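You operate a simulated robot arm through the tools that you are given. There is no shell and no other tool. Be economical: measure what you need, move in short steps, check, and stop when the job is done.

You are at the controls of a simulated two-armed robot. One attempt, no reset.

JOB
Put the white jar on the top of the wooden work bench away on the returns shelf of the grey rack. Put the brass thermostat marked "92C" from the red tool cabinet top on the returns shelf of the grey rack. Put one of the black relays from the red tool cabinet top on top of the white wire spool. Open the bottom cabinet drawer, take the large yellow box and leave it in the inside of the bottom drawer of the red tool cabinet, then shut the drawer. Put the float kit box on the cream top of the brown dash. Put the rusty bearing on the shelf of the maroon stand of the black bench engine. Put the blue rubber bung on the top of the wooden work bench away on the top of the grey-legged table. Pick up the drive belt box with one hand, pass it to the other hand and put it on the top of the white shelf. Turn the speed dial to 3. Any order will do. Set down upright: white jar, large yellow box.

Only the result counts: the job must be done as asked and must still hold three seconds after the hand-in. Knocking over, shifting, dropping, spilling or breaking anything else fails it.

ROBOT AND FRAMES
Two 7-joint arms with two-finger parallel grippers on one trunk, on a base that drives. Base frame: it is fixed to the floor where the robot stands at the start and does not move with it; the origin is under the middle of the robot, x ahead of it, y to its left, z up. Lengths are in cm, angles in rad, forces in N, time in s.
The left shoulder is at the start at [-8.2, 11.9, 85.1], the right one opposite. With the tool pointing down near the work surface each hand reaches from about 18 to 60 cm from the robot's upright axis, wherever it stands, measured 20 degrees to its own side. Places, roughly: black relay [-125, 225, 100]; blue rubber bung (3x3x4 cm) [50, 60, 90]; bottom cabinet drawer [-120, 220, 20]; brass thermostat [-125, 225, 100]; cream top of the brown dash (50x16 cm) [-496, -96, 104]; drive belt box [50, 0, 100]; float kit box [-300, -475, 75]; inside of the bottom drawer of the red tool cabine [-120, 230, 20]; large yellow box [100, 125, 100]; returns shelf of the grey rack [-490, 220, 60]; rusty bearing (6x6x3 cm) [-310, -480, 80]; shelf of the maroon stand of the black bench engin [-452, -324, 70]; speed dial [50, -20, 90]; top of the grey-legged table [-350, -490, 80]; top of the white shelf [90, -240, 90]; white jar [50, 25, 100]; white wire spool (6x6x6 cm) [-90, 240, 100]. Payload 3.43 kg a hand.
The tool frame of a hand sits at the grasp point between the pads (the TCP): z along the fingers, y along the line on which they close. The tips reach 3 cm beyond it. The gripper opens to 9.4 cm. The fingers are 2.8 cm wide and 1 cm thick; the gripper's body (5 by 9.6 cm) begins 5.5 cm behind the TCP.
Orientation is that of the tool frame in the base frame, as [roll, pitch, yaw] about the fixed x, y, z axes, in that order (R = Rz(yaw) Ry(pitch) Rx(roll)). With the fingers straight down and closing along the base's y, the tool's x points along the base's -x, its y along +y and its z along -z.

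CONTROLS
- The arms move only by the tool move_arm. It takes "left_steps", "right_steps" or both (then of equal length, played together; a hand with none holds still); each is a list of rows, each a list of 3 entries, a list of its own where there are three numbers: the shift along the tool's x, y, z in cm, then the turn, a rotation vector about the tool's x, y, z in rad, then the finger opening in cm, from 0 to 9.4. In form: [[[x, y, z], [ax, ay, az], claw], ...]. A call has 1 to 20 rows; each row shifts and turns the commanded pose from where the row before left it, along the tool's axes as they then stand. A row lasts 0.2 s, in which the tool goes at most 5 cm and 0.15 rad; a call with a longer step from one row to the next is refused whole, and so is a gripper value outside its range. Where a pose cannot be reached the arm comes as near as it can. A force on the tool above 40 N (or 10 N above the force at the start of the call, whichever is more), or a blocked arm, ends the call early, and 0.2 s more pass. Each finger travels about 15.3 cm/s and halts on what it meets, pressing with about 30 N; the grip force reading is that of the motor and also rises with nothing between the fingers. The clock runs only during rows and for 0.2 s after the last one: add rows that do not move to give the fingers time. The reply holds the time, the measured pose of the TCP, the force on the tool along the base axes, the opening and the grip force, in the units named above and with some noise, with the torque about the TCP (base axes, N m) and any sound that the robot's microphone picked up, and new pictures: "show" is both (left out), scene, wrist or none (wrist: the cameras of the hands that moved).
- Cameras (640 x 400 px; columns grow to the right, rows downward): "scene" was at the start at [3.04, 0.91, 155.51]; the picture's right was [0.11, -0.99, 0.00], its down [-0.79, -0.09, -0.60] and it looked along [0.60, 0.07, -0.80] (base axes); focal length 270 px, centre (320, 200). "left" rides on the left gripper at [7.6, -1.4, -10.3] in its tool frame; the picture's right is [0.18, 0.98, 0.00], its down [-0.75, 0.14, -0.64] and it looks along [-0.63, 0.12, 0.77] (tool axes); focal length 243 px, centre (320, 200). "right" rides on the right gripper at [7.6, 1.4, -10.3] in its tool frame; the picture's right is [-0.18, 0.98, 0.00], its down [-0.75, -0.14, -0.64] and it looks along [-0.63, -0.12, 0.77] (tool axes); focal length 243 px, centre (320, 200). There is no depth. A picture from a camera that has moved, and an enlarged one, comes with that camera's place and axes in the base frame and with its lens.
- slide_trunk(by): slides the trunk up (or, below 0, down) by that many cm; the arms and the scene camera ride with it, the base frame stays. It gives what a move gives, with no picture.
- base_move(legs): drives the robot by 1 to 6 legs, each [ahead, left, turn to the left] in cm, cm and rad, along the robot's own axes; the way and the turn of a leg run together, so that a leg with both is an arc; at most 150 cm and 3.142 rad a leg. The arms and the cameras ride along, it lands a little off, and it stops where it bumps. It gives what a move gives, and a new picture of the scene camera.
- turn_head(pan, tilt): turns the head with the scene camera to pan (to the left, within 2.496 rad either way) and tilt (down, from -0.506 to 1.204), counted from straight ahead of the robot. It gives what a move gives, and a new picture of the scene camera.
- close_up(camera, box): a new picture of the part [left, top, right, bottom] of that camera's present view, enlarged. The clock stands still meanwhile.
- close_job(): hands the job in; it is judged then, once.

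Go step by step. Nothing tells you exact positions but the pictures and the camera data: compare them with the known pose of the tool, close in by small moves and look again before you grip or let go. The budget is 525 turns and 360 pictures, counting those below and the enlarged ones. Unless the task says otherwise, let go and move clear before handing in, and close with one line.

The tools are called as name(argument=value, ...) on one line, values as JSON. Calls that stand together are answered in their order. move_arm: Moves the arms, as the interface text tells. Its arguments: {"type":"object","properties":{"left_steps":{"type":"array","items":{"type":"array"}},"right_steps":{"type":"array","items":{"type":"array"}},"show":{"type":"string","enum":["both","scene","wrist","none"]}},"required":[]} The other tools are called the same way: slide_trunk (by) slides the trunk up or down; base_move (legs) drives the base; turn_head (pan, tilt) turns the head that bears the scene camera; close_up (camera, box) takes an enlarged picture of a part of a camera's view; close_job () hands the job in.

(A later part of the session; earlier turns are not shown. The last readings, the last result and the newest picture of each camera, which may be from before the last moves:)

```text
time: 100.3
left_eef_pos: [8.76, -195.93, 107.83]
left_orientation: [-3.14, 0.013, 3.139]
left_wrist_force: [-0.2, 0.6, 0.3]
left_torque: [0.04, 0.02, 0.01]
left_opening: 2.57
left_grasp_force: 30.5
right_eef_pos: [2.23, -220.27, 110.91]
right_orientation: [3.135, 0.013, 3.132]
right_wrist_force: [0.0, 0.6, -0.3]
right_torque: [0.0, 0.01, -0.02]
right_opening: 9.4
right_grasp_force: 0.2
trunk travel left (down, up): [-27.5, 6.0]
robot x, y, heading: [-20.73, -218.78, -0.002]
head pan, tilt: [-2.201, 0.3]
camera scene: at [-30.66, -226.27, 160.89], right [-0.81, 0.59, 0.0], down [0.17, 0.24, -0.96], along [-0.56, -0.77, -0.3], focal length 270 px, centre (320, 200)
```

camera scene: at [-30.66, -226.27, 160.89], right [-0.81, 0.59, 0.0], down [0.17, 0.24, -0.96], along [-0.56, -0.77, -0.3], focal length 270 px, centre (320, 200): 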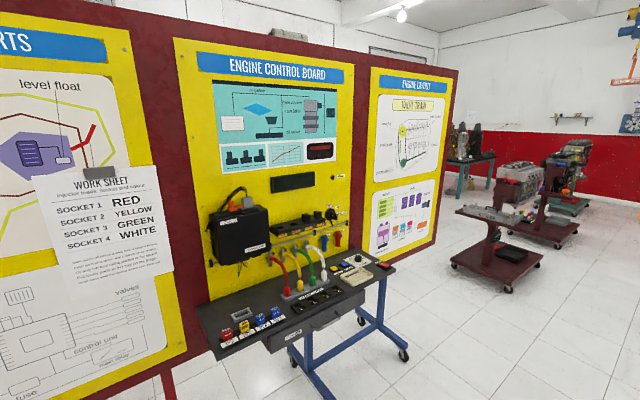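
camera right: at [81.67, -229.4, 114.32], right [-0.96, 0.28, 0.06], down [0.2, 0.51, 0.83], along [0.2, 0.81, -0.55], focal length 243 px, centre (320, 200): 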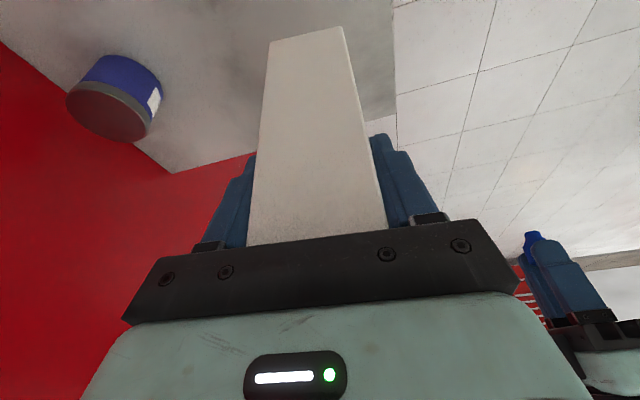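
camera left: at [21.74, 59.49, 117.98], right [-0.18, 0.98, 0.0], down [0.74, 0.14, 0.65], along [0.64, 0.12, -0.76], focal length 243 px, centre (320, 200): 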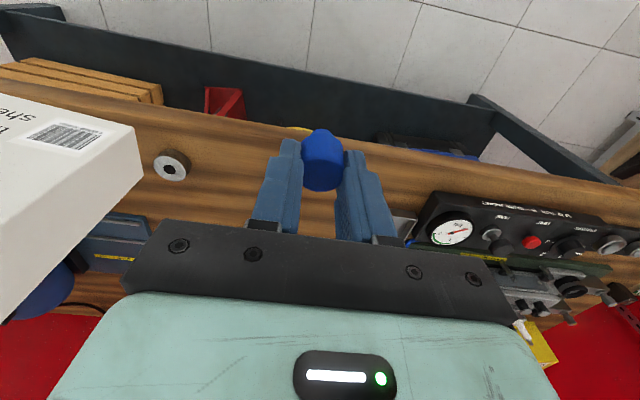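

The belt box stands well on the shelf. Now I turn round to face -x and survey the way to the far side of the room.

turn_head(pan=0.0, tilt=0.35)

base_move(legs=[[0, 0, 3.14]])

```text
time: 102.3
left_eef_pos: [8.74, -195.94, 107.81]
left_orientation: [-3.139, 0.012, 3.141]
left_wrist_force: [-0.5, 0.6, -0.2]
left_torque: [0.0, 0.0, -0.02]
left_opening: 2.61
left_grasp_force: 29.9
right_eef_pos: [2.35, -220.41, 110.94]
right_orientation: [3.136, 0.012, 3.134]
right_wrist_force: [-0.3, -0.5, 0.6]
right_torque: [0.01, 0.01, 0.02]
right_opening: 9.38
right_grasp_force: 0.0
trunk travel left (down, up): [-27.5, 6.0]
robot x, y, heading: [-20.78, -218.63, -0.003]
head pan, tilt: [0.0, 0.351]
camera scene: at [-15.83, -218.77, 160.42], right [0.0, -1.0, 0.0], down [-0.34, 0.0, -0.94], along [0.94, 0.0, -0.34], focal length 270 px, centre (320, 200)
```

scene: 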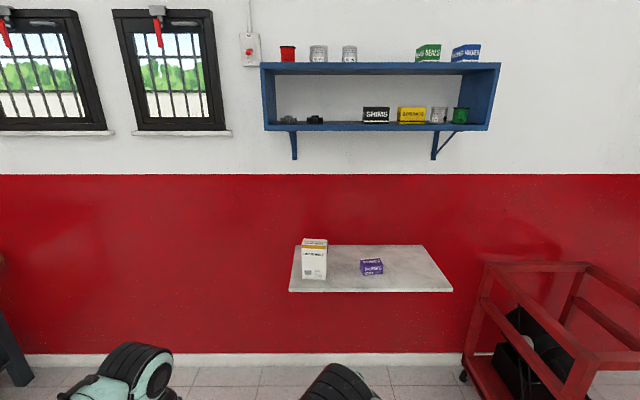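

```text
time: 110.1
left_eef_pos: [-50.28, -241.85, 107.65]
left_orientation: [-3.141, 0.013, 0.002]
left_wrist_force: [0.6, 1.2, 0.2]
left_torque: [0.0, -0.02, 0.0]
left_opening: 2.59
left_grasp_force: 30.2
right_eef_pos: [-44.01, -217.59, 111.02]
right_orientation: [3.134, 0.013, -0.003]
right_wrist_force: [0.7, -0.2, -0.2]
right_torque: [-0.01, 0.0, 0.0]
right_opening: 9.39
right_grasp_force: 0.1
trunk travel left (down, up): [-27.5, 6.0]
robot x, y, heading: [-20.93, -218.72, -3.138]
head pan, tilt: [0.0, 0.351]
camera scene: at [-25.65, -218.76, 160.42], right [0.0, 1.0, 0.0], down [0.34, 0.0, -0.94], along [-0.94, 0.0, -0.34], focal length 270 px, centre (320, 200)
```

scene: 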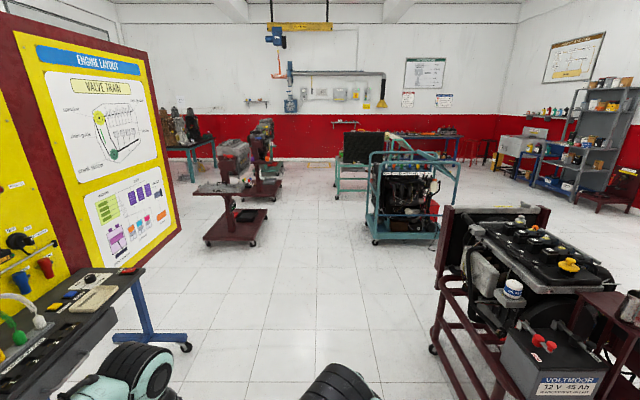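

I drive ahead between the board's end and the maroon trolley, then face −y.

base_move(legs=[[110, 0, 0], [105, 0, 0], [0, 0, 1.57]])

```text
time: 124.6
left_eef_pos: [-212.73, -249.12, 107.68]
left_orientation: [-3.14, 0.015, 1.58]
left_wrist_force: [-0.7, 0.1, 0.4]
left_torque: [0.0, -0.03, 0.02]
left_opening: 2.58
left_grasp_force: 30.1
right_eef_pos: [-237.17, -242.89, 111.08]
right_orientation: [3.134, 0.011, 1.573]
right_wrist_force: [1.0, 0.1, -0.8]
right_torque: [-0.02, -0.03, 0.05]
right_opening: 9.42
right_grasp_force: 0.1
trunk travel left (down, up): [-27.5, 6.0]
robot x, y, heading: [-236.09, -220.08, -1.561]
head pan, tilt: [0.0, 0.351]
camera scene: at [-235.92, -224.75, 160.42], right [-1.0, -0.01, 0.0], down [0.0, 0.34, -0.94], along [0.01, -0.94, -0.34], focal length 270 px, centre (320, 200)
```

scene: 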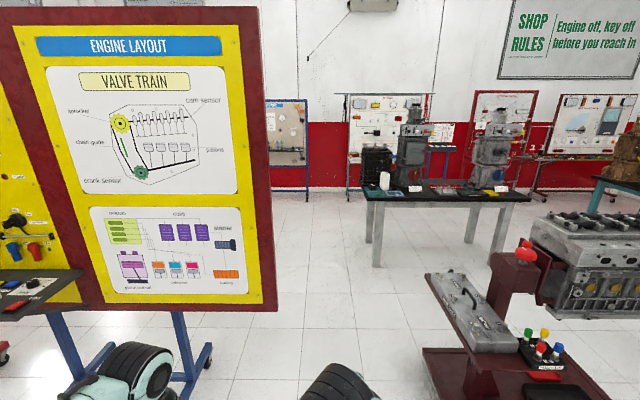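

turn_head(pan=0.0, tilt=1.1)

turn_head(pan=-0.7, tilt=0.7)

```text
time: 125.7
left_eef_pos: [-212.79, -249.17, 107.7]
left_orientation: [-3.14, 0.011, 1.581]
left_wrist_force: [-0.3, -0.1, -0.2]
left_torque: [0.0, -0.01, 0.0]
left_opening: 2.58
left_grasp_force: 29.5
right_eef_pos: [-237.12, -242.89, 110.95]
right_orientation: [3.135, 0.011, 1.574]
right_wrist_force: [0.1, 0.3, -0.4]
right_torque: [0.0, -0.02, 0.04]
right_opening: 9.39
right_grasp_force: 0.1
trunk travel left (down, up): [-27.5, 6.0]
robot x, y, heading: [-235.98, -219.74, -1.553]
head pan, tilt: [0.0, 1.1]
camera scene: at [-235.95, -221.76, 154.29], right [-1.0, -0.01, 0.0], down [-0.01, 0.89, -0.45], along [0.0, -0.45, -0.89], focal length 270 px, centre (320, 200)
```

scene: 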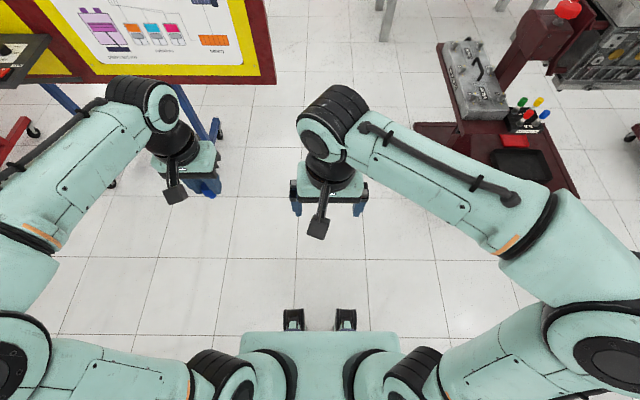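

```text
time: 126.8
left_eef_pos: [-212.69, -249.08, 107.8]
left_orientation: [-3.14, 0.013, 1.582]
left_wrist_force: [-0.4, -0.3, 0.4]
left_torque: [0.0, -0.01, 0.02]
left_opening: 2.58
left_grasp_force: 30.2
right_eef_pos: [-237.15, -243.07, 110.88]
right_orientation: [3.136, 0.011, 1.574]
right_wrist_force: [-0.1, 1.0, 1.3]
right_torque: [0.0, 0.0, 0.01]
right_opening: 9.38
right_grasp_force: 0.0
trunk travel left (down, up): [-27.5, 6.0]
robot x, y, heading: [-236.11, -219.7, -1.559]
head pan, tilt: [-0.7, 0.7]
camera scene: at [-241.41, -222.0, 157.28], right [-0.77, 0.64, 0.0], down [0.41, 0.5, -0.76], along [-0.49, -0.59, -0.64], focal length 270 px, centre (320, 200)
```

scene: 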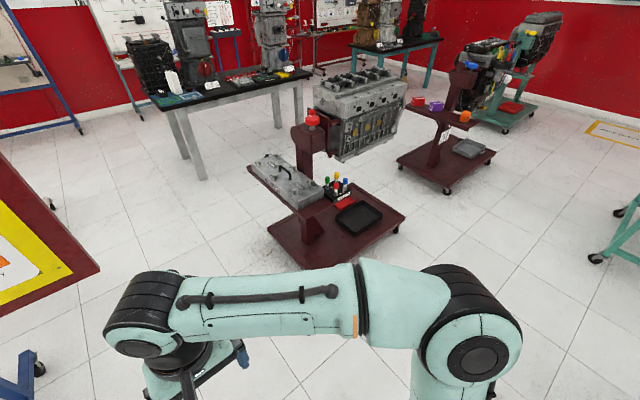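

The elbows stick out widely, so I'll pass the gap sideways: face −x, strafe along −y at x≈−255.

base_move(legs=[[0, 0, -1.57], [18, 0, 0], [0, 90, 0]])

turn_head(pan=0.9, tilt=0.6)

```text
time: 140.0
left_eef_pos: [-283.16, -333.37, 107.71]
left_orientation: [-3.14, 0.012, 0.004]
left_wrist_force: [-0.4, -0.3, -0.6]
left_torque: [0.03, -0.05, 0.0]
left_opening: 2.56
left_grasp_force: 29.7
right_eef_pos: [-276.81, -309.01, 110.95]
right_orientation: [3.134, 0.012, -0.003]
right_wrist_force: [0.0, -0.6, -0.3]
right_torque: [0.0, -0.02, 0.0]
right_opening: 9.42
right_grasp_force: 0.1
trunk travel left (down, up): [-27.5, 6.0]
robot x, y, heading: [-253.9, -310.17, -3.143]
head pan, tilt: [-0.7, 0.7]
camera scene: at [-255.88, -304.79, 157.28], right [0.64, 0.77, 0.0], down [0.49, -0.41, -0.76], along [-0.59, 0.49, -0.64], focal length 270 px, centre (320, 200)
```

scene: 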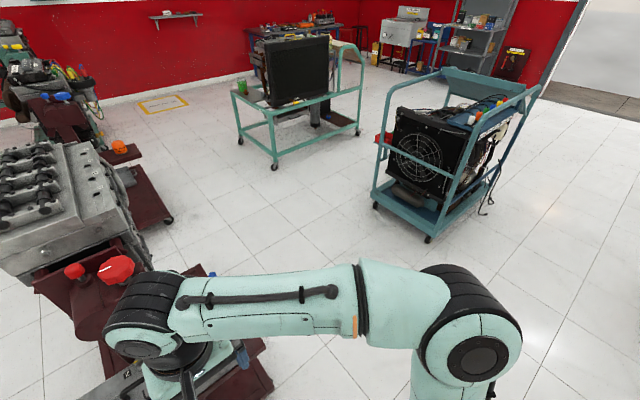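

```text
time: 141.7
left_eef_pos: [-283.16, -333.29, 107.74]
left_orientation: [-3.141, 0.013, 0.003]
left_wrist_force: [-0.3, -0.8, -0.7]
left_torque: [0.01, 0.02, -0.01]
left_opening: 2.58
left_grasp_force: 29.5
right_eef_pos: [-276.89, -308.97, 110.88]
right_orientation: [3.134, 0.01, -0.002]
right_wrist_force: [-0.1, 0.7, -0.9]
right_torque: [0.0, -0.01, -0.05]
right_opening: 9.4
right_grasp_force: 0.2
trunk travel left (down, up): [-27.5, 6.0]
robot x, y, heading: [-253.68, -310.19, -3.139]
head pan, tilt: [0.901, 0.6]
camera scene: at [-254.85, -317.18, 158.15], right [-0.78, 0.62, 0.0], down [0.35, 0.44, -0.83], along [-0.51, -0.65, -0.56], focal length 270 px, centre (320, 200)
```

scene: 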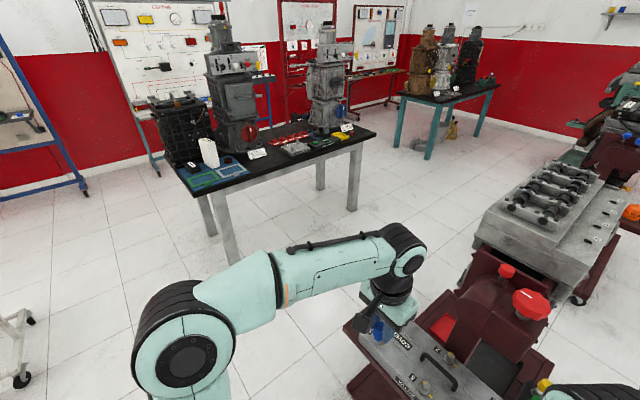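

base_move(legs=[[0, 82, 0], [0, 0, 1.57]])

turn_head(pan=-0.4, tilt=0.7)

```text
time: 153.1
left_eef_pos: [-231.21, -422.51, 107.8]
left_orientation: [-3.137, 0.013, 1.56]
left_wrist_force: [0.6, -0.1, -0.9]
left_torque: [-0.06, 0.0, 0.04]
left_opening: 2.58
left_grasp_force: 30.6
right_eef_pos: [-255.49, -415.77, 110.96]
right_orientation: [3.136, 0.012, 1.554]
right_wrist_force: [0.1, 0.5, 0.5]
right_torque: [0.01, -0.02, -0.01]
right_opening: 9.41
right_grasp_force: 0.0
trunk travel left (down, up): [-27.5, 6.0]
robot x, y, heading: [-253.92, -392.8, -1.583]
head pan, tilt: [0.901, 0.6]
camera scene: at [-246.86, -393.79, 158.15], right [-0.63, -0.78, 0.0], down [-0.44, 0.36, -0.83], along [0.64, -0.52, -0.56], focal length 270 px, centre (320, 200)
```

scene: 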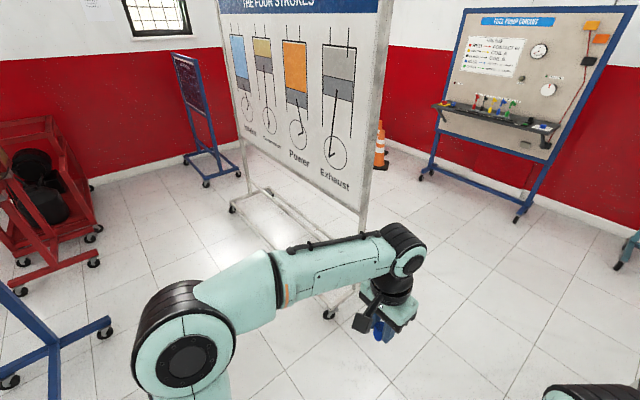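

```text
time: 154.6
left_eef_pos: [-231.28, -422.5, 107.76]
left_orientation: [-3.14, 0.013, 1.56]
left_wrist_force: [-0.1, -0.6, -1.0]
left_torque: [-0.01, 0.03, 0.01]
left_opening: 2.58
left_grasp_force: 29.7
right_eef_pos: [-255.51, -415.73, 110.87]
right_orientation: [3.135, 0.011, 1.553]
right_wrist_force: [0.2, -0.5, -0.2]
right_torque: [-0.02, 0.01, 0.03]
right_opening: 9.42
right_grasp_force: 0.0
trunk travel left (down, up): [-27.5, 6.0]
robot x, y, heading: [-253.96, -392.75, -1.582]
head pan, tilt: [-0.4, 0.7]
camera scene: at [-257.11, -396.01, 157.28], right [-0.92, 0.4, 0.0], down [0.26, 0.59, -0.76], along [-0.31, -0.7, -0.64], focal length 270 px, centre (320, 200)
```

scene: 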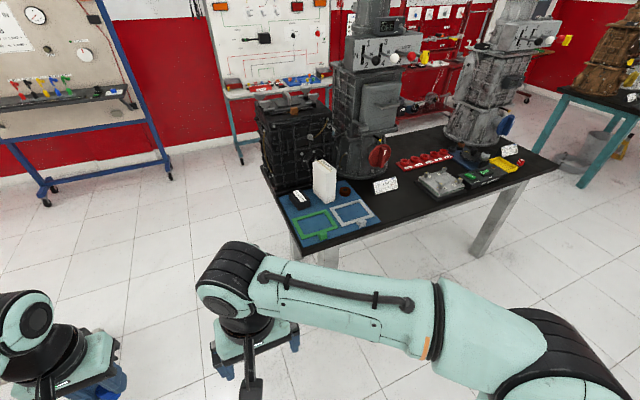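

close_up(camera="scene", box=[250, 140, 530, 260])

```text
2.29 times, centred on (390, 200) of scene
camera zoom: at [-257.11, -396.01, 157.28], right [-0.92, 0.4, 0.0], down [0.26, 0.59, -0.76], along [-0.31, -0.7, -0.64], focal length 618 px, centre (160, 200)
```

zoom: 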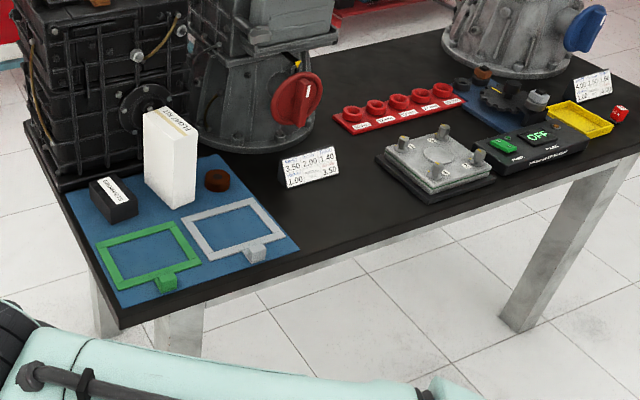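

I see the table: white float kit box near (−297,−481), the brown bearing near (−308,−483). First, the bung goes on a bare black spot near (−327,−467). I strafe to stand in front of it.

base_move(legs=[[0, -91, 0], [24, 0, 0]])

turn_head(pan=0.25, tilt=0.85)

```text
time: 164.3
left_eef_pos: [-323.26, -445.27, 107.78]
left_orientation: [-3.14, 0.013, 1.558]
left_wrist_force: [0.3, 0.0, -0.7]
left_torque: [0.01, 0.02, 0.01]
left_opening: 2.59
left_grasp_force: 30.5
right_eef_pos: [-347.63, -438.42, 110.92]
right_orientation: [3.137, 0.013, 1.551]
right_wrist_force: [0.3, -0.4, -0.1]
right_torque: [0.03, 0.0, 0.0]
right_opening: 9.4
right_grasp_force: 0.1
trunk travel left (down, up): [-27.5, 6.0]
robot x, y, heading: [-345.69, -415.56, -1.585]
head pan, tilt: [-0.4, 0.7]
camera scene: at [-349.13, -418.81, 157.28], right [-0.92, 0.4, 0.0], down [0.26, 0.59, -0.76], along [-0.31, -0.7, -0.64], focal length 270 px, centre (320, 200)
```

scene: 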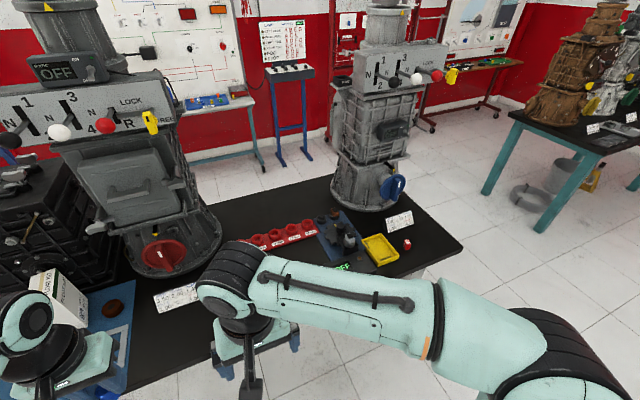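

```text
time: 165.4
left_eef_pos: [-323.25, -445.23, 107.77]
left_orientation: [-3.141, 0.012, 1.559]
left_wrist_force: [1.0, 0.2, 0.8]
left_torque: [0.03, -0.02, -0.03]
left_opening: 2.57
left_grasp_force: 30.2
right_eef_pos: [-347.53, -438.56, 110.93]
right_orientation: [3.135, 0.011, 1.551]
right_wrist_force: [-0.2, -0.4, -0.2]
right_torque: [0.02, 0.0, -0.01]
right_opening: 9.41
right_grasp_force: 0.1
trunk travel left (down, up): [-27.5, 6.0]
robot x, y, heading: [-345.83, -415.28, -1.584]
head pan, tilt: [0.25, 0.85]
camera scene: at [-343.9, -418.61, 156.06], right [-0.97, -0.23, 0.0], down [-0.18, 0.73, -0.66], along [0.15, -0.64, -0.75], focal length 270 px, centre (320, 200)
```

scene: 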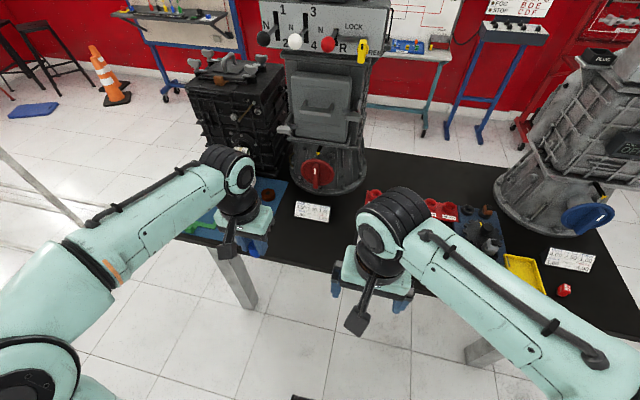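

move_arm(left_steps=[[[-3, -0.4, 2.5], [0, 0, 0], 1.5], [[-3.5, -0.4, 2.5], [0, 0, 0], 1.5], [[-3.5, -0.4, 2.5], [0, 0, 0], 1.5], [[-3.5, -0.4, 2.5], [0, 0, 0], 1.5], [[-3.5, -0.4, 2.5], [0, 0, 0], 1.5], [[-3.5, -0.4, 2.5], [0, 0, 0], 1.5]], show="both")

```text
time: 166.8
left_eef_pos: [-325.94, -465.96, 93.1]
left_orientation: [3.141, 0.012, 1.558]
left_wrist_force: [0.0, -0.1, 0.3]
left_torque: [0.02, 0.03, 0.03]
left_opening: 2.56
left_grasp_force: 30.0
right_eef_pos: [-347.44, -438.72, 110.92]
right_orientation: [3.133, 0.011, 1.55]
right_wrist_force: [-0.4, 0.7, -0.1]
right_torque: [0.0, 0.0, -0.01]
right_opening: 9.4
right_grasp_force: 0.0
trunk travel left (down, up): [-27.5, 6.0]
robot x, y, heading: [-345.57, -415.6, -1.587]
head pan, tilt: [0.25, 0.85]
camera scene: at [-343.9, -418.72, 156.06], right [-0.97, -0.23, 0.0], down [-0.18, 0.73, -0.66], along [0.15, -0.64, -0.75], focal length 270 px, centre (320, 200)
camera left: at [-327.16, -458.22, 103.2], right [0.98, 0.17, 0.0], down [0.13, -0.75, 0.65], along [0.11, -0.64, -0.76], focal length 243 px, centre (320, 200)
```

scene: 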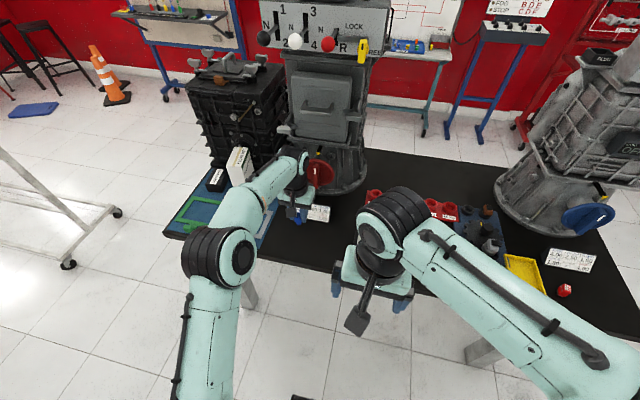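
left: 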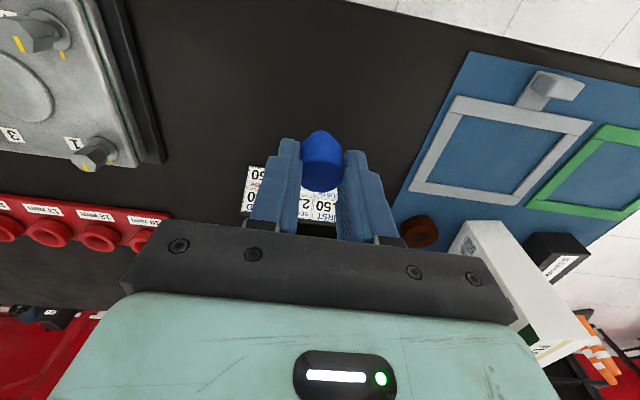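

move_arm(left_steps=[[[0, 0, 4], [0, 0, 0], 1.5], [[0, 0, 4], [0, 0, 0], 1.5], [[0, 0, 2], [0, 0, 0], 1.5]], show="wrist")

close_up(camera="scene", box=[220, 140, 380, 260])

```text
time: 167.6
left_eef_pos: [-325.89, -466.08, 83.11]
left_orientation: [-3.139, 0.012, 1.558]
left_wrist_force: [-0.2, -0.2, 0.6]
left_torque: [0.03, 0.02, 0.0]
left_opening: 2.56
left_grasp_force: 30.1
right_eef_pos: [-347.62, -438.44, 110.87]
right_orientation: [3.134, 0.014, 1.552]
right_wrist_force: [-1.7, 0.0, -0.5]
right_torque: [-0.01, 0.0, -0.03]
right_opening: 9.39
right_grasp_force: 0.0
trunk travel left (down, up): [-27.5, 6.0]
robot x, y, heading: [-345.93, -415.6, -1.586]
head pan, tilt: [0.25, 0.85]
camera left: at [-327.08, -458.27, 93.22], right [0.99, 0.17, 0.0], down [0.13, -0.75, 0.65], along [0.11, -0.64, -0.76], focal length 243 px, centre (320, 200)
```

left: 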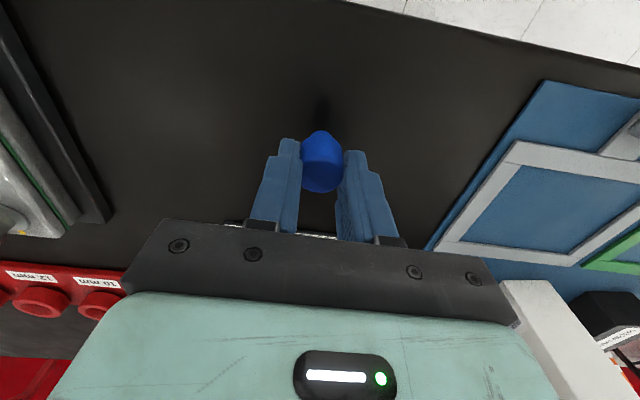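

```text
3.33 times, centred on (300, 200) of scene
camera zoom: at [-343.89, -418.61, 156.06], right [-0.97, -0.23, 0.0], down [-0.18, 0.73, -0.66], along [0.15, -0.64, -0.75], focal length 901 px, centre (387, 200)
```

zoom: 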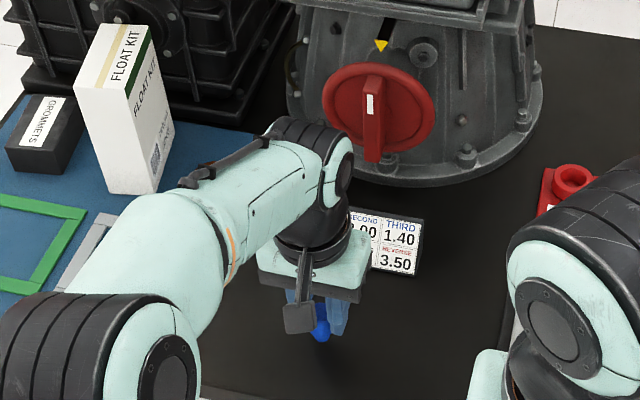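

move_arm(left_steps=[[[0, 0, 0.6], [0, 0, 0], 1.5], [[0, 0, 0.5], [0, 0, 0], 1.5], [[0, 0, 0.5], [0, 0, 0], 1.5], [[0, 0, 0.5], [0, 0, 0], 1.5], [[0, 0, 0.4], [0, 0, 0], 1.5], [[0, 0, 0.4], [0, 0, 0], 1.5]], show="wrist")

```text
time: 168.6
left_eef_pos: [-325.85, -466.17, 81.86]
left_orientation: [-3.14, 0.022, 1.561]
left_wrist_force: [0.0, 11.9, 17.3]
left_torque: [0.59, 0.04, -0.01]
left_opening: 2.58
left_grasp_force: 29.7
right_eef_pos: [-347.47, -438.33, 110.92]
right_orientation: [3.135, 0.013, 1.552]
right_wrist_force: [0.0, -0.9, 0.3]
right_torque: [-0.02, -0.01, 0.05]
right_opening: 9.38
right_grasp_force: 0.0
trunk travel left (down, up): [-27.5, 6.0]
robot x, y, heading: [-345.84, -415.54, -1.585]
head pan, tilt: [0.25, 0.85]
stopped in row 5 (left hand): the force on the tool passed its limit at 45 N (the readings are from after the stop); the commanded pose is now the measured one
camera left: at [-327.14, -458.25, 91.93], right [0.98, 0.17, -0.01], down [0.13, -0.74, 0.66], along [0.11, -0.65, -0.75], focal length 243 px, centre (320, 200)
```

left: 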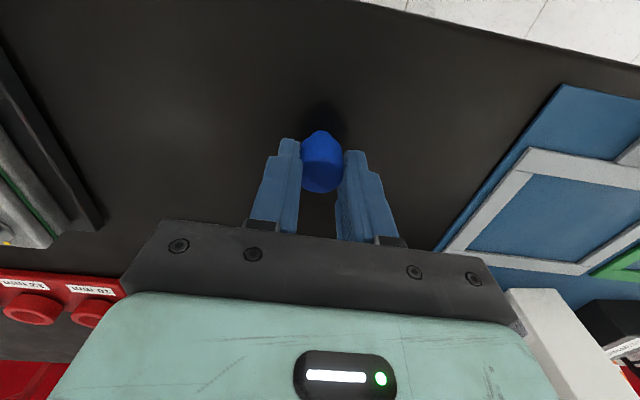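

Contact. Release the bung, rise and check.

move_arm(left_steps=[[[0, 0, -0.15], [0, 0, 0], 2.6], [[0, 0, 0], [0, 0, 0], 4.5], [[0, 0, 0], [0, 0, 0], 5.5], [[0, 0, -3], [0, 0, 0], 5.5], [[0, 0, -4], [0, 0, 0], 5.5]], show="wrist")

```text
time: 169.8
left_eef_pos: [-325.99, -466.11, 88.54]
left_orientation: [-3.14, 0.024, 1.558]
left_wrist_force: [0.5, -0.3, 0.4]
left_torque: [-0.01, -0.02, -0.02]
left_opening: 5.52
left_grasp_force: 0.1
right_eef_pos: [-347.52, -438.48, 110.93]
right_orientation: [3.135, 0.012, 1.551]
right_wrist_force: [-0.3, -0.1, -0.3]
right_torque: [0.0, 0.05, -0.02]
right_opening: 9.38
right_grasp_force: 0.1
trunk travel left (down, up): [-27.5, 6.0]
robot x, y, heading: [-345.82, -415.38, -1.583]
head pan, tilt: [0.25, 0.85]
camera left: at [-327.16, -458.3, 98.78], right [0.98, 0.17, -0.01], down [0.13, -0.74, 0.66], along [0.11, -0.65, -0.75], focal length 243 px, centre (320, 200)
```

left: 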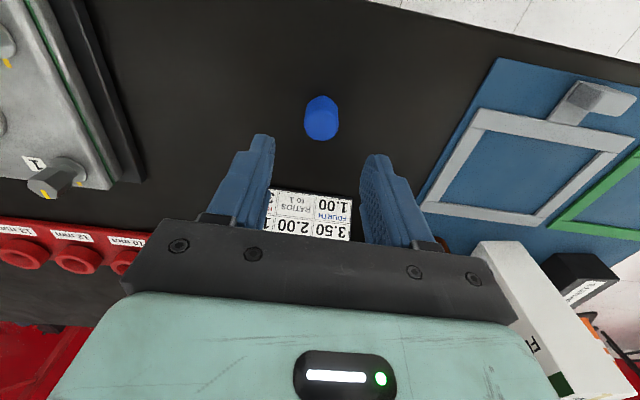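

Bung stands on the table. Retract the left hand, and look closer at the float kit and bearing.

move_arm(left_steps=[[[0, 0, -4.5], [0, 0, 0], 9.4], [[1, 0, -4.5], [0, 0, 0], 9.4], [[4, 0, -3], [0, 0, 0], 9.4], [[5, 0, 0], [0, 0, 0], 9.4], [[5, 0, 0], [0, 0, 0], 9.4], [[5, 0, 0], [0, 0, 0], 9.4]], show="none")

base_move(legs=[[0, 38, 0]])

turn_head(pan=0.05, tilt=0.8)

close_up(camera="right", box=[0, 0, 640, 400])

```text
time: 171.2
left_eef_pos: [-325.49, -445.79, 100.1]
left_orientation: [3.141, 0.022, 1.559]
left_wrist_force: [0.5, 0.1, 0.0]
left_torque: [0.0, 0.01, 0.01]
left_opening: 9.39
left_grasp_force: 0.1
right_eef_pos: [-347.5, -438.32, 110.97]
right_orientation: [3.135, 0.013, 1.552]
right_wrist_force: [0.1, 0.4, -0.5]
right_torque: [-0.02, 0.03, 0.02]
right_opening: 9.42
right_grasp_force: 0.0
trunk travel left (down, up): [-27.5, 6.0]
robot x, y, heading: [-345.85, -415.21, -1.585]
head pan, tilt: [0.25, 0.85]
```

```text
time: 175.1
left_eef_pos: [-287.75, -446.36, 100.07]
left_orientation: [-3.14, 0.022, 1.559]
left_wrist_force: [-0.1, -0.7, -0.5]
left_torque: [0.01, 0.01, 0.02]
left_opening: 9.41
left_grasp_force: 0.0
right_eef_pos: [-309.46, -438.99, 111.03]
right_orientation: [3.136, 0.013, 1.549]
right_wrist_force: [-0.2, -0.8, 0.5]
right_torque: [-0.03, 0.0, -0.01]
right_opening: 9.42
right_grasp_force: 0.0
trunk travel left (down, up): [-27.5, 6.0]
robot x, y, heading: [-307.4, -415.79, -1.585]
head pan, tilt: [0.25, 0.85]
camera scene: at [-305.94, -419.11, 156.06], right [-0.97, -0.23, 0.0], down [-0.17, 0.73, -0.66], along [0.15, -0.64, -0.75], focal length 270 px, centre (320, 200)
```

scene: 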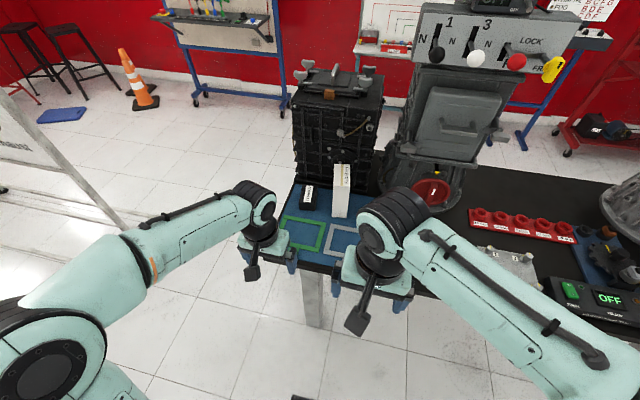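

```text
time: 175.8
left_eef_pos: [-287.76, -446.52, 100.23]
left_orientation: [-3.139, 0.021, 1.557]
left_wrist_force: [0.7, 0.1, 0.1]
left_torque: [-0.02, -0.02, 0.02]
left_opening: 9.38
left_grasp_force: 0.1
right_eef_pos: [-309.53, -439.03, 110.84]
right_orientation: [3.135, 0.012, 1.551]
right_wrist_force: [0.1, -0.2, 0.1]
right_torque: [-0.02, -0.02, -0.02]
right_opening: 9.41
right_grasp_force: 0.1
trunk travel left (down, up): [-27.5, 6.0]
robot x, y, heading: [-308.03, -415.95, -1.587]
head pan, tilt: [0.051, 0.799]
camera scene: at [-307.48, -419.57, 156.46], right [-1.0, -0.04, 0.0], down [-0.03, 0.72, -0.7], along [0.03, -0.7, -0.72], focal length 270 px, centre (320, 200)
```

scene: 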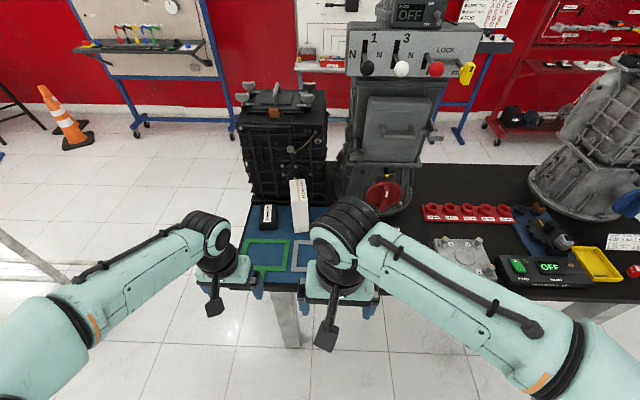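

```text
1.00 times, centred on (320, 200) of right (not enlarged: the box is as wide or as high as the picture)
camera zoom: at [-308.03, -431.29, 120.95], right [0.98, -0.2, 0.01], down [-0.16, -0.74, 0.65], along [-0.13, -0.64, -0.76], focal length 243 px, centre (320, 200)
```

zoom: 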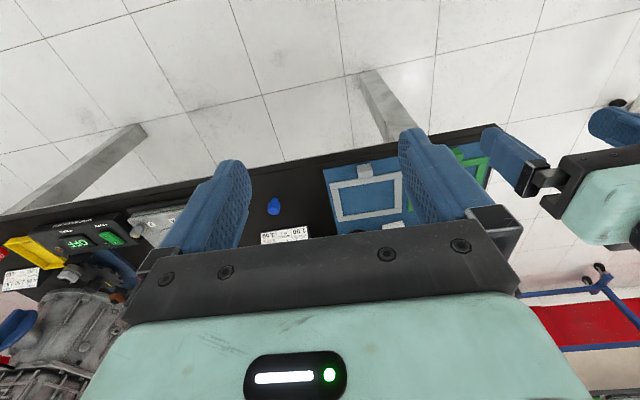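

move_arm(right_steps=[[[-4, 0.4, 1.4], [0, 0, 0], 9.4], [[-4, 0.4, 1.4], [0, 0, 0], 9.4], [[-4, 0.4, 1.4], [0, 0, 0], 9.4], [[-4, 0.4, 1.4], [0, 0, 0], 9.4], [[-4, 0.4, 1.4], [0, 0, 0], 9.4], [[-4, 0.4, 1.4], [0, 0, 0], 9.4]], show="both")

close_up(camera="right", box=[220, 90, 420, 215])

```text
time: 177.2
left_eef_pos: [-287.7, -446.52, 100.13]
left_orientation: [-3.14, 0.02, 1.559]
left_wrist_force: [0.0, -0.6, -0.5]
left_torque: [0.0, 0.01, 0.01]
left_opening: 9.41
left_grasp_force: 0.0
right_eef_pos: [-307.55, -463.13, 102.86]
right_orientation: [3.134, 0.009, 1.552]
right_wrist_force: [-0.2, -0.9, -0.1]
right_torque: [0.02, -0.01, -0.03]
right_opening: 9.4
right_grasp_force: 0.2
trunk travel left (down, up): [-27.5, 6.0]
robot x, y, heading: [-307.91, -415.67, -1.585]
head pan, tilt: [0.051, 0.799]
camera scene: at [-307.42, -419.71, 156.46], right [-1.0, -0.04, 0.0], down [-0.03, 0.72, -0.7], along [0.02, -0.7, -0.72], focal length 270 px, centre (320, 200)
camera right: at [-306.03, -455.5, 112.82], right [0.98, -0.2, 0.01], down [-0.16, -0.74, 0.65], along [-0.13, -0.64, -0.76], focal length 243 px, centre (320, 200)
```

scene: 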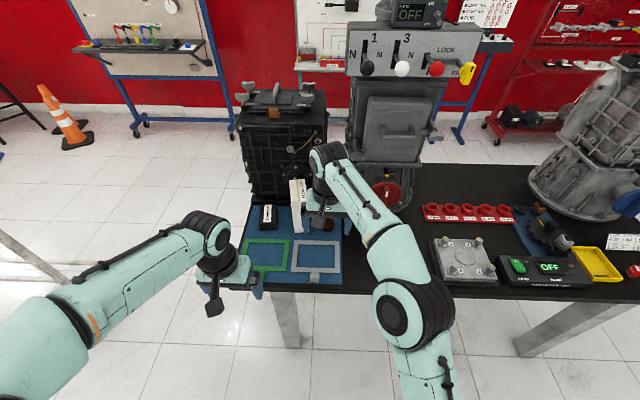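
right: 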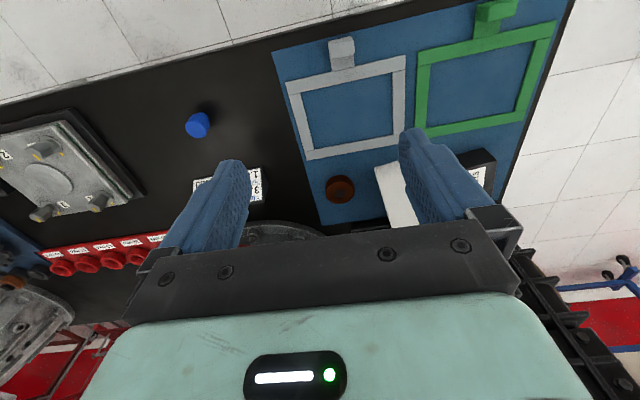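

```text
3.20 times, centred on (320, 152) of right
camera zoom: at [-306.03, -455.5, 112.82], right [0.98, -0.2, 0.01], down [-0.16, -0.74, 0.65], along [-0.13, -0.64, -0.76], focal length 776 px, centre (320, 352)
```

zoom: 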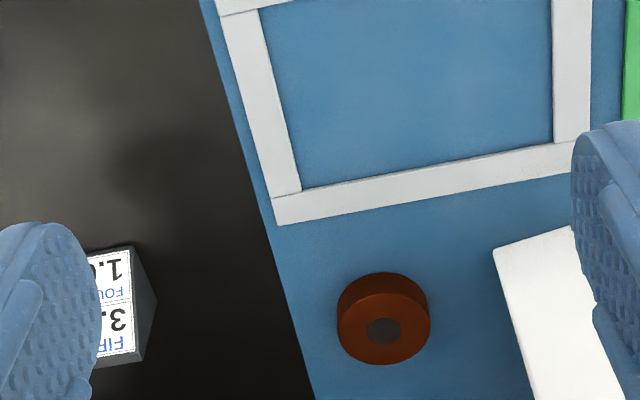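

Bearing is at (−307.8,−480.8), close beside the float box; so I'll take the float box first with the left hand. Zoom in on it.

close_up(camera="scene", box=[240, 160, 360, 260])

close_up(camera="left", box=[0, 0, 640, 400])

```text
4.00 times, centred on (300, 210) of scene
camera zoom: at [-307.42, -419.71, 156.46], right [-1.0, -0.04, 0.0], down [-0.03, 0.72, -0.7], along [0.02, -0.7, -0.72], focal length 1081 px, centre (400, 160)
```

zoom: 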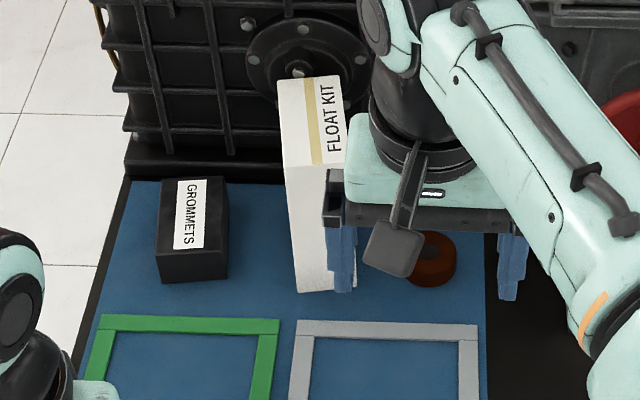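

```text
1.00 times, centred on (320, 200) of left (not enlarged: the box is as wide or as high as the picture)
camera zoom: at [-288.87, -438.71, 110.26], right [0.99, 0.17, -0.01], down [0.13, -0.74, 0.66], along [0.11, -0.65, -0.75], focal length 243 px, centre (320, 200)
```

zoom: 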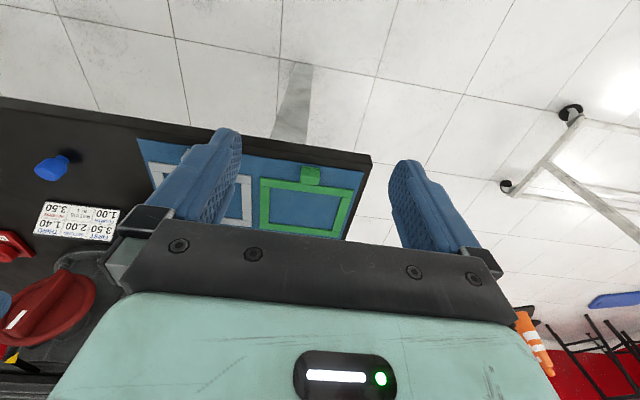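

Float box: centre (−298.5,−483), 5 wide (x), 10 deep (y), top z 95.4, turned about 0.15. I retract the right hand, drive 12 cm closer and bring the left hand above it.

move_arm(right_steps=[[[4.9, -0.5, 0], [0, 0, 0], 9.4], [[4.9, -0.5, 0], [0, 0, 0], 9.4], [[4.9, -0.5, 0], [0, 0, 0], 9.4], [[4.9, -0.5, 0], [0, 0, 0], 9.4], [[4.9, -0.5, 0], [0, 0, 0], 9.4]], left_steps=[[[0, 0, -2.5], [0, 0, 0], 9.4], [[0, 0, -2.5], [0, 0, -0.15], 9.4], [[0, 0, 0], [0, 0, 0], 9.4], [[0, 0, 0], [0, 0, 0], 9.4], [[0, 0, 0], [0, 0, 0], 9.4]], show="none")

base_move(legs=[[12, 0, 0]])

```text
time: 178.4
left_eef_pos: [-287.88, -446.08, 105.22]
left_orientation: [-3.138, 0.02, 1.708]
left_wrist_force: [0.2, 0.5, 0.0]
left_torque: [-0.03, -0.01, -0.01]
left_opening: 9.37
left_grasp_force: 0.0
right_eef_pos: [-309.73, -438.46, 102.61]
right_orientation: [3.133, 0.014, 1.549]
right_wrist_force: [-0.3, 0.1, 0.7]
right_torque: [0.02, 0.01, 0.03]
right_opening: 9.4
right_grasp_force: 0.2
trunk travel left (down, up): [-27.5, 6.0]
robot x, y, heading: [-307.82, -415.84, -1.589]
head pan, tilt: [0.051, 0.799]
```

```text
time: 179.7
left_eef_pos: [-287.96, -458.35, 105.12]
left_orientation: [-3.137, 0.021, 1.707]
left_wrist_force: [0.1, 0.3, 0.3]
left_torque: [0.01, 0.01, 0.03]
left_opening: 9.39
left_grasp_force: 0.0
right_eef_pos: [-309.81, -450.54, 102.54]
right_orientation: [3.134, 0.013, 1.551]
right_wrist_force: [-0.4, 0.0, -0.3]
right_torque: [0.04, 0.01, -0.02]
right_opening: 9.41
right_grasp_force: 0.0
trunk travel left (down, up): [-27.5, 6.0]
robot x, y, heading: [-307.88, -427.98, -1.593]
head pan, tilt: [0.051, 0.799]
camera scene: at [-307.66, -431.53, 156.45], right [-1.0, -0.04, 0.0], down [-0.03, 0.72, -0.7], along [0.02, -0.7, -0.72], focal length 270 px, centre (320, 200)
```

scene: 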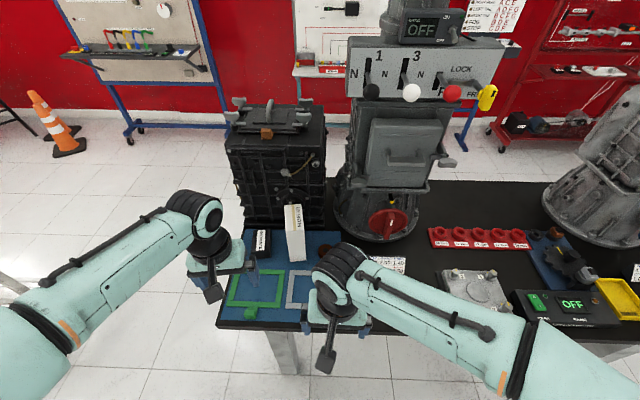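

move_arm(left_steps=[[[-3.5, -3.18, 0], [0, 0, 0], 9.4], [[-3.5, -3.18, 0], [0, 0, 0], 9.4], [[-3.5, -3.18, 0], [0, 0, 0], 9.4], [[-3.5, -3.18, 0], [0, 0, 0], 9.4]], show="both")

close_up(camera="left", box=[200, 90, 440, 240])

```text
time: 180.7
left_eef_pos: [-298.68, -473.99, 105.33]
left_orientation: [-3.138, 0.02, 1.706]
left_wrist_force: [0.2, -0.2, -1.1]
left_torque: [0.04, -0.02, 0.01]
left_opening: 9.41
left_grasp_force: 0.0
right_eef_pos: [-309.82, -450.6, 102.6]
right_orientation: [3.133, 0.01, 1.55]
right_wrist_force: [0.6, -0.3, -0.2]
right_torque: [0.03, -0.03, 0.01]
right_opening: 9.4
right_grasp_force: 0.1
trunk travel left (down, up): [-27.5, 6.0]
robot x, y, heading: [-308.33, -427.82, -1.589]
head pan, tilt: [0.051, 0.799]
camera scene: at [-307.77, -431.64, 156.46], right [-1.0, -0.04, 0.0], down [-0.02, 0.72, -0.7], along [0.03, -0.7, -0.72], focal length 270 px, centre (320, 200)
camera left: at [-301.01, -466.45, 115.56], right [0.95, 0.32, -0.01], down [0.24, -0.71, 0.66], along [0.2, -0.62, -0.75], focal length 243 px, centre (320, 200)
```

scene: 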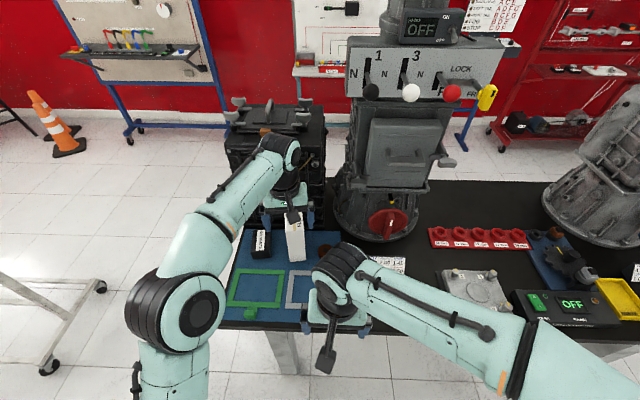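
left: 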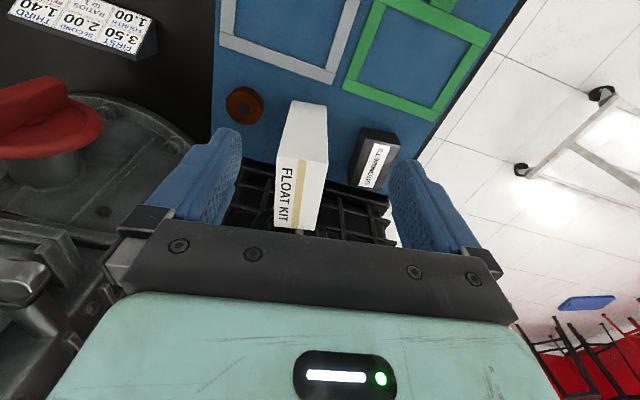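

```text
2.67 times, centred on (320, 165) of left
camera zoom: at [-301.01, -466.45, 115.56], right [0.95, 0.32, -0.01], down [0.24, -0.71, 0.66], along [0.2, -0.62, -0.75], focal length 647 px, centre (320, 293)
```

zoom: 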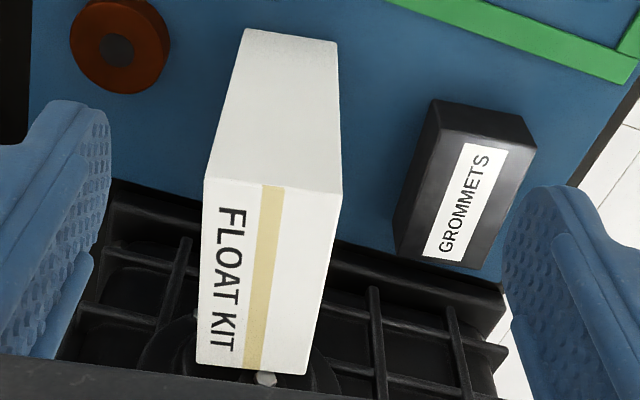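

Float box centre confirmed at (−298.2,−483). Move above it and descend.

move_arm(left_steps=[[[-3.7, -0.36, 0], [0, 0, -0.05], 9.4], [[-3.7, -0.36, 0], [0, 0, 0], 9.4], [[0, 0, 4.5], [0, 0, 0], 9.4], [[0, 0, 4.5], [0, 0, 0], 9.4]], show="both")

```text
time: 181.7
left_eef_pos: [-298.43, -479.09, 96.5]
left_orientation: [-3.138, 0.021, 1.757]
left_wrist_force: [0.2, 0.3, 0.1]
left_torque: [-0.01, 0.01, 0.01]
left_opening: 9.39
left_grasp_force: 0.1
left hand out of reach, approached as far as the arm can: row 2
right_eef_pos: [-309.93, -450.6, 102.44]
right_orientation: [3.134, 0.013, 1.549]
right_wrist_force: [0.1, 0.2, 0.3]
right_torque: [0.01, -0.01, -0.02]
right_opening: 9.42
right_grasp_force: 0.0
trunk travel left (down, up): [-27.5, 6.0]
robot x, y, heading: [-307.83, -427.7, -1.585]
head pan, tilt: [0.051, 0.799]
camera scene: at [-307.69, -431.56, 156.46], right [-1.0, -0.04, 0.0], down [-0.03, 0.72, -0.7], along [0.02, -0.7, -0.72], focal length 270 px, centre (320, 200)
camera left: at [-301.12, -471.55, 106.7], right [0.93, 0.36, -0.01], down [0.28, -0.7, 0.66], along [0.23, -0.61, -0.75], focal length 243 px, centre (320, 200)
```

scene: 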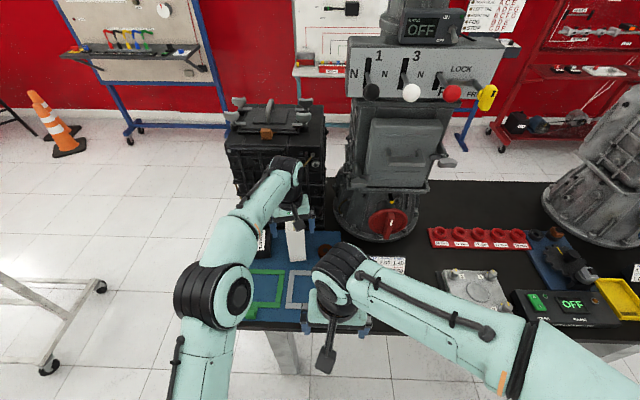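
left: 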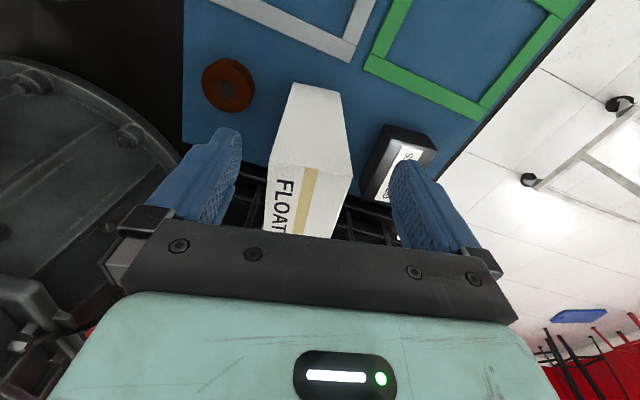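

move_arm(left_steps=[[[-2.2, 0, 1], [0, 0, 0], 9.4], [[0, 0, 3], [0, 0, 0], 9.4], [[0, 0, 0], [0, 0, 0], 9.4]], show="wrist")

```text
time: 182.5
left_eef_pos: [-298.01, -481.13, 92.45]
left_orientation: [-3.135, 0.02, 1.757]
left_wrist_force: [-0.7, 0.4, -0.3]
left_torque: [-0.02, -0.01, 0.0]
left_opening: 9.37
left_grasp_force: 0.1
right_eef_pos: [-309.8, -450.51, 102.52]
right_orientation: [3.136, 0.012, 1.55]
right_wrist_force: [0.2, -0.4, 0.2]
right_torque: [0.0, -0.01, 0.02]
right_opening: 9.39
right_grasp_force: 0.2
trunk travel left (down, up): [-27.5, 6.0]
robot x, y, heading: [-307.99, -427.93, -1.587]
head pan, tilt: [0.051, 0.799]
camera left: at [-300.69, -473.77, 102.67], right [0.93, 0.36, -0.01], down [0.28, -0.7, 0.66], along [0.23, -0.61, -0.75], focal length 243 px, centre (320, 200)
```

left: 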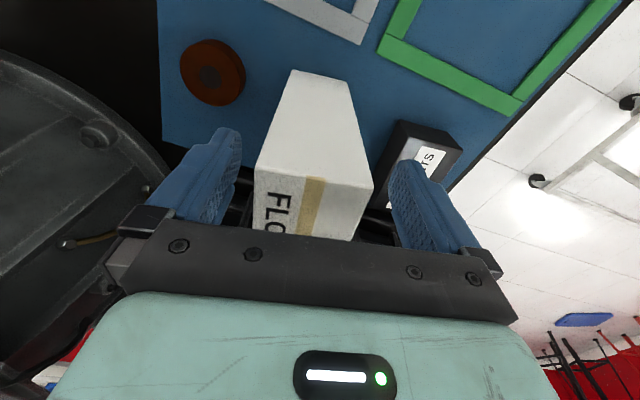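

Straddled and centred. Grip and lift straight up.

move_arm(left_steps=[[[0, 0, 0], [0, 0, 0], 4], [[0, 0, 0], [0, 0, 0], 4], [[0, 0, 0], [0, 0, 0], 4], [[0, 0, -2], [0, 0, 0], 4], [[0, 0, -4], [0, 0, 0], 4], [[1, 0, -4], [0, 0, 0], 4], [[3, 0, -3], [0, 0, 0], 4], [[4, 0, -2.5], [0, 0, 0], 4], [[4.5, 0, 0], [0, 0, 0], 4]], show="both")

```text
time: 184.5
left_eef_pos: [-300.32, -468.38, 107.88]
left_orientation: [-3.136, 0.021, 1.757]
left_wrist_force: [-1.2, 0.5, -6.0]
left_torque: [0.23, 0.07, 0.01]
left_opening: 5.91
left_grasp_force: 29.6
right_eef_pos: [-309.78, -450.44, 102.57]
right_orientation: [3.134, 0.013, 1.548]
right_wrist_force: [0.1, -0.4, -0.2]
right_torque: [0.0, -0.02, 0.02]
right_opening: 9.37
right_grasp_force: 0.1
trunk travel left (down, up): [-27.5, 6.0]
robot x, y, heading: [-308.19, -428.08, -1.585]
head pan, tilt: [0.051, 0.799]
camera scene: at [-307.63, -431.38, 156.45], right [-1.0, -0.04, 0.0], down [-0.03, 0.72, -0.7], along [0.02, -0.7, -0.72], focal length 270 px, centre (320, 200)
camera left: at [-302.93, -460.97, 118.02], right [0.93, 0.36, -0.01], down [0.28, -0.7, 0.66], along [0.23, -0.61, -0.75], focal length 243 px, centre (320, 200)
```

scene: 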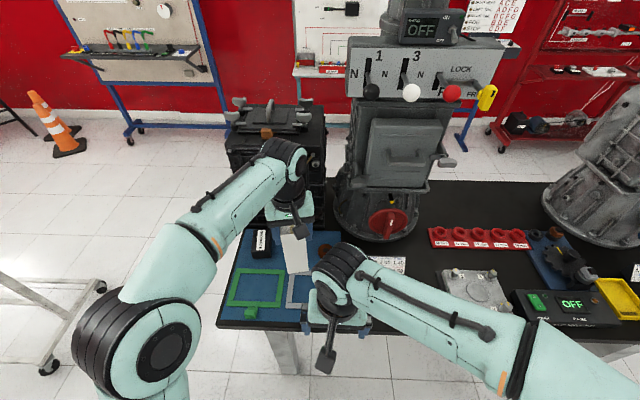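
left: 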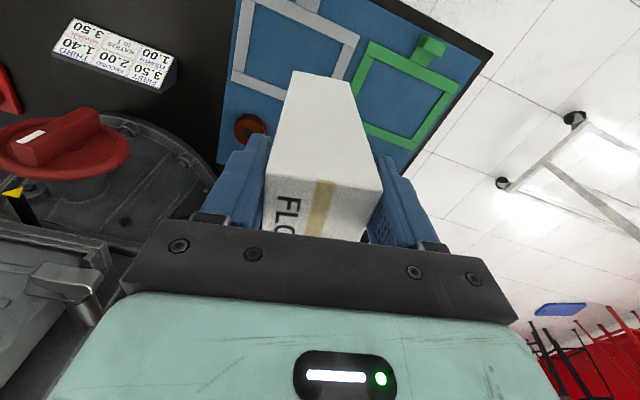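

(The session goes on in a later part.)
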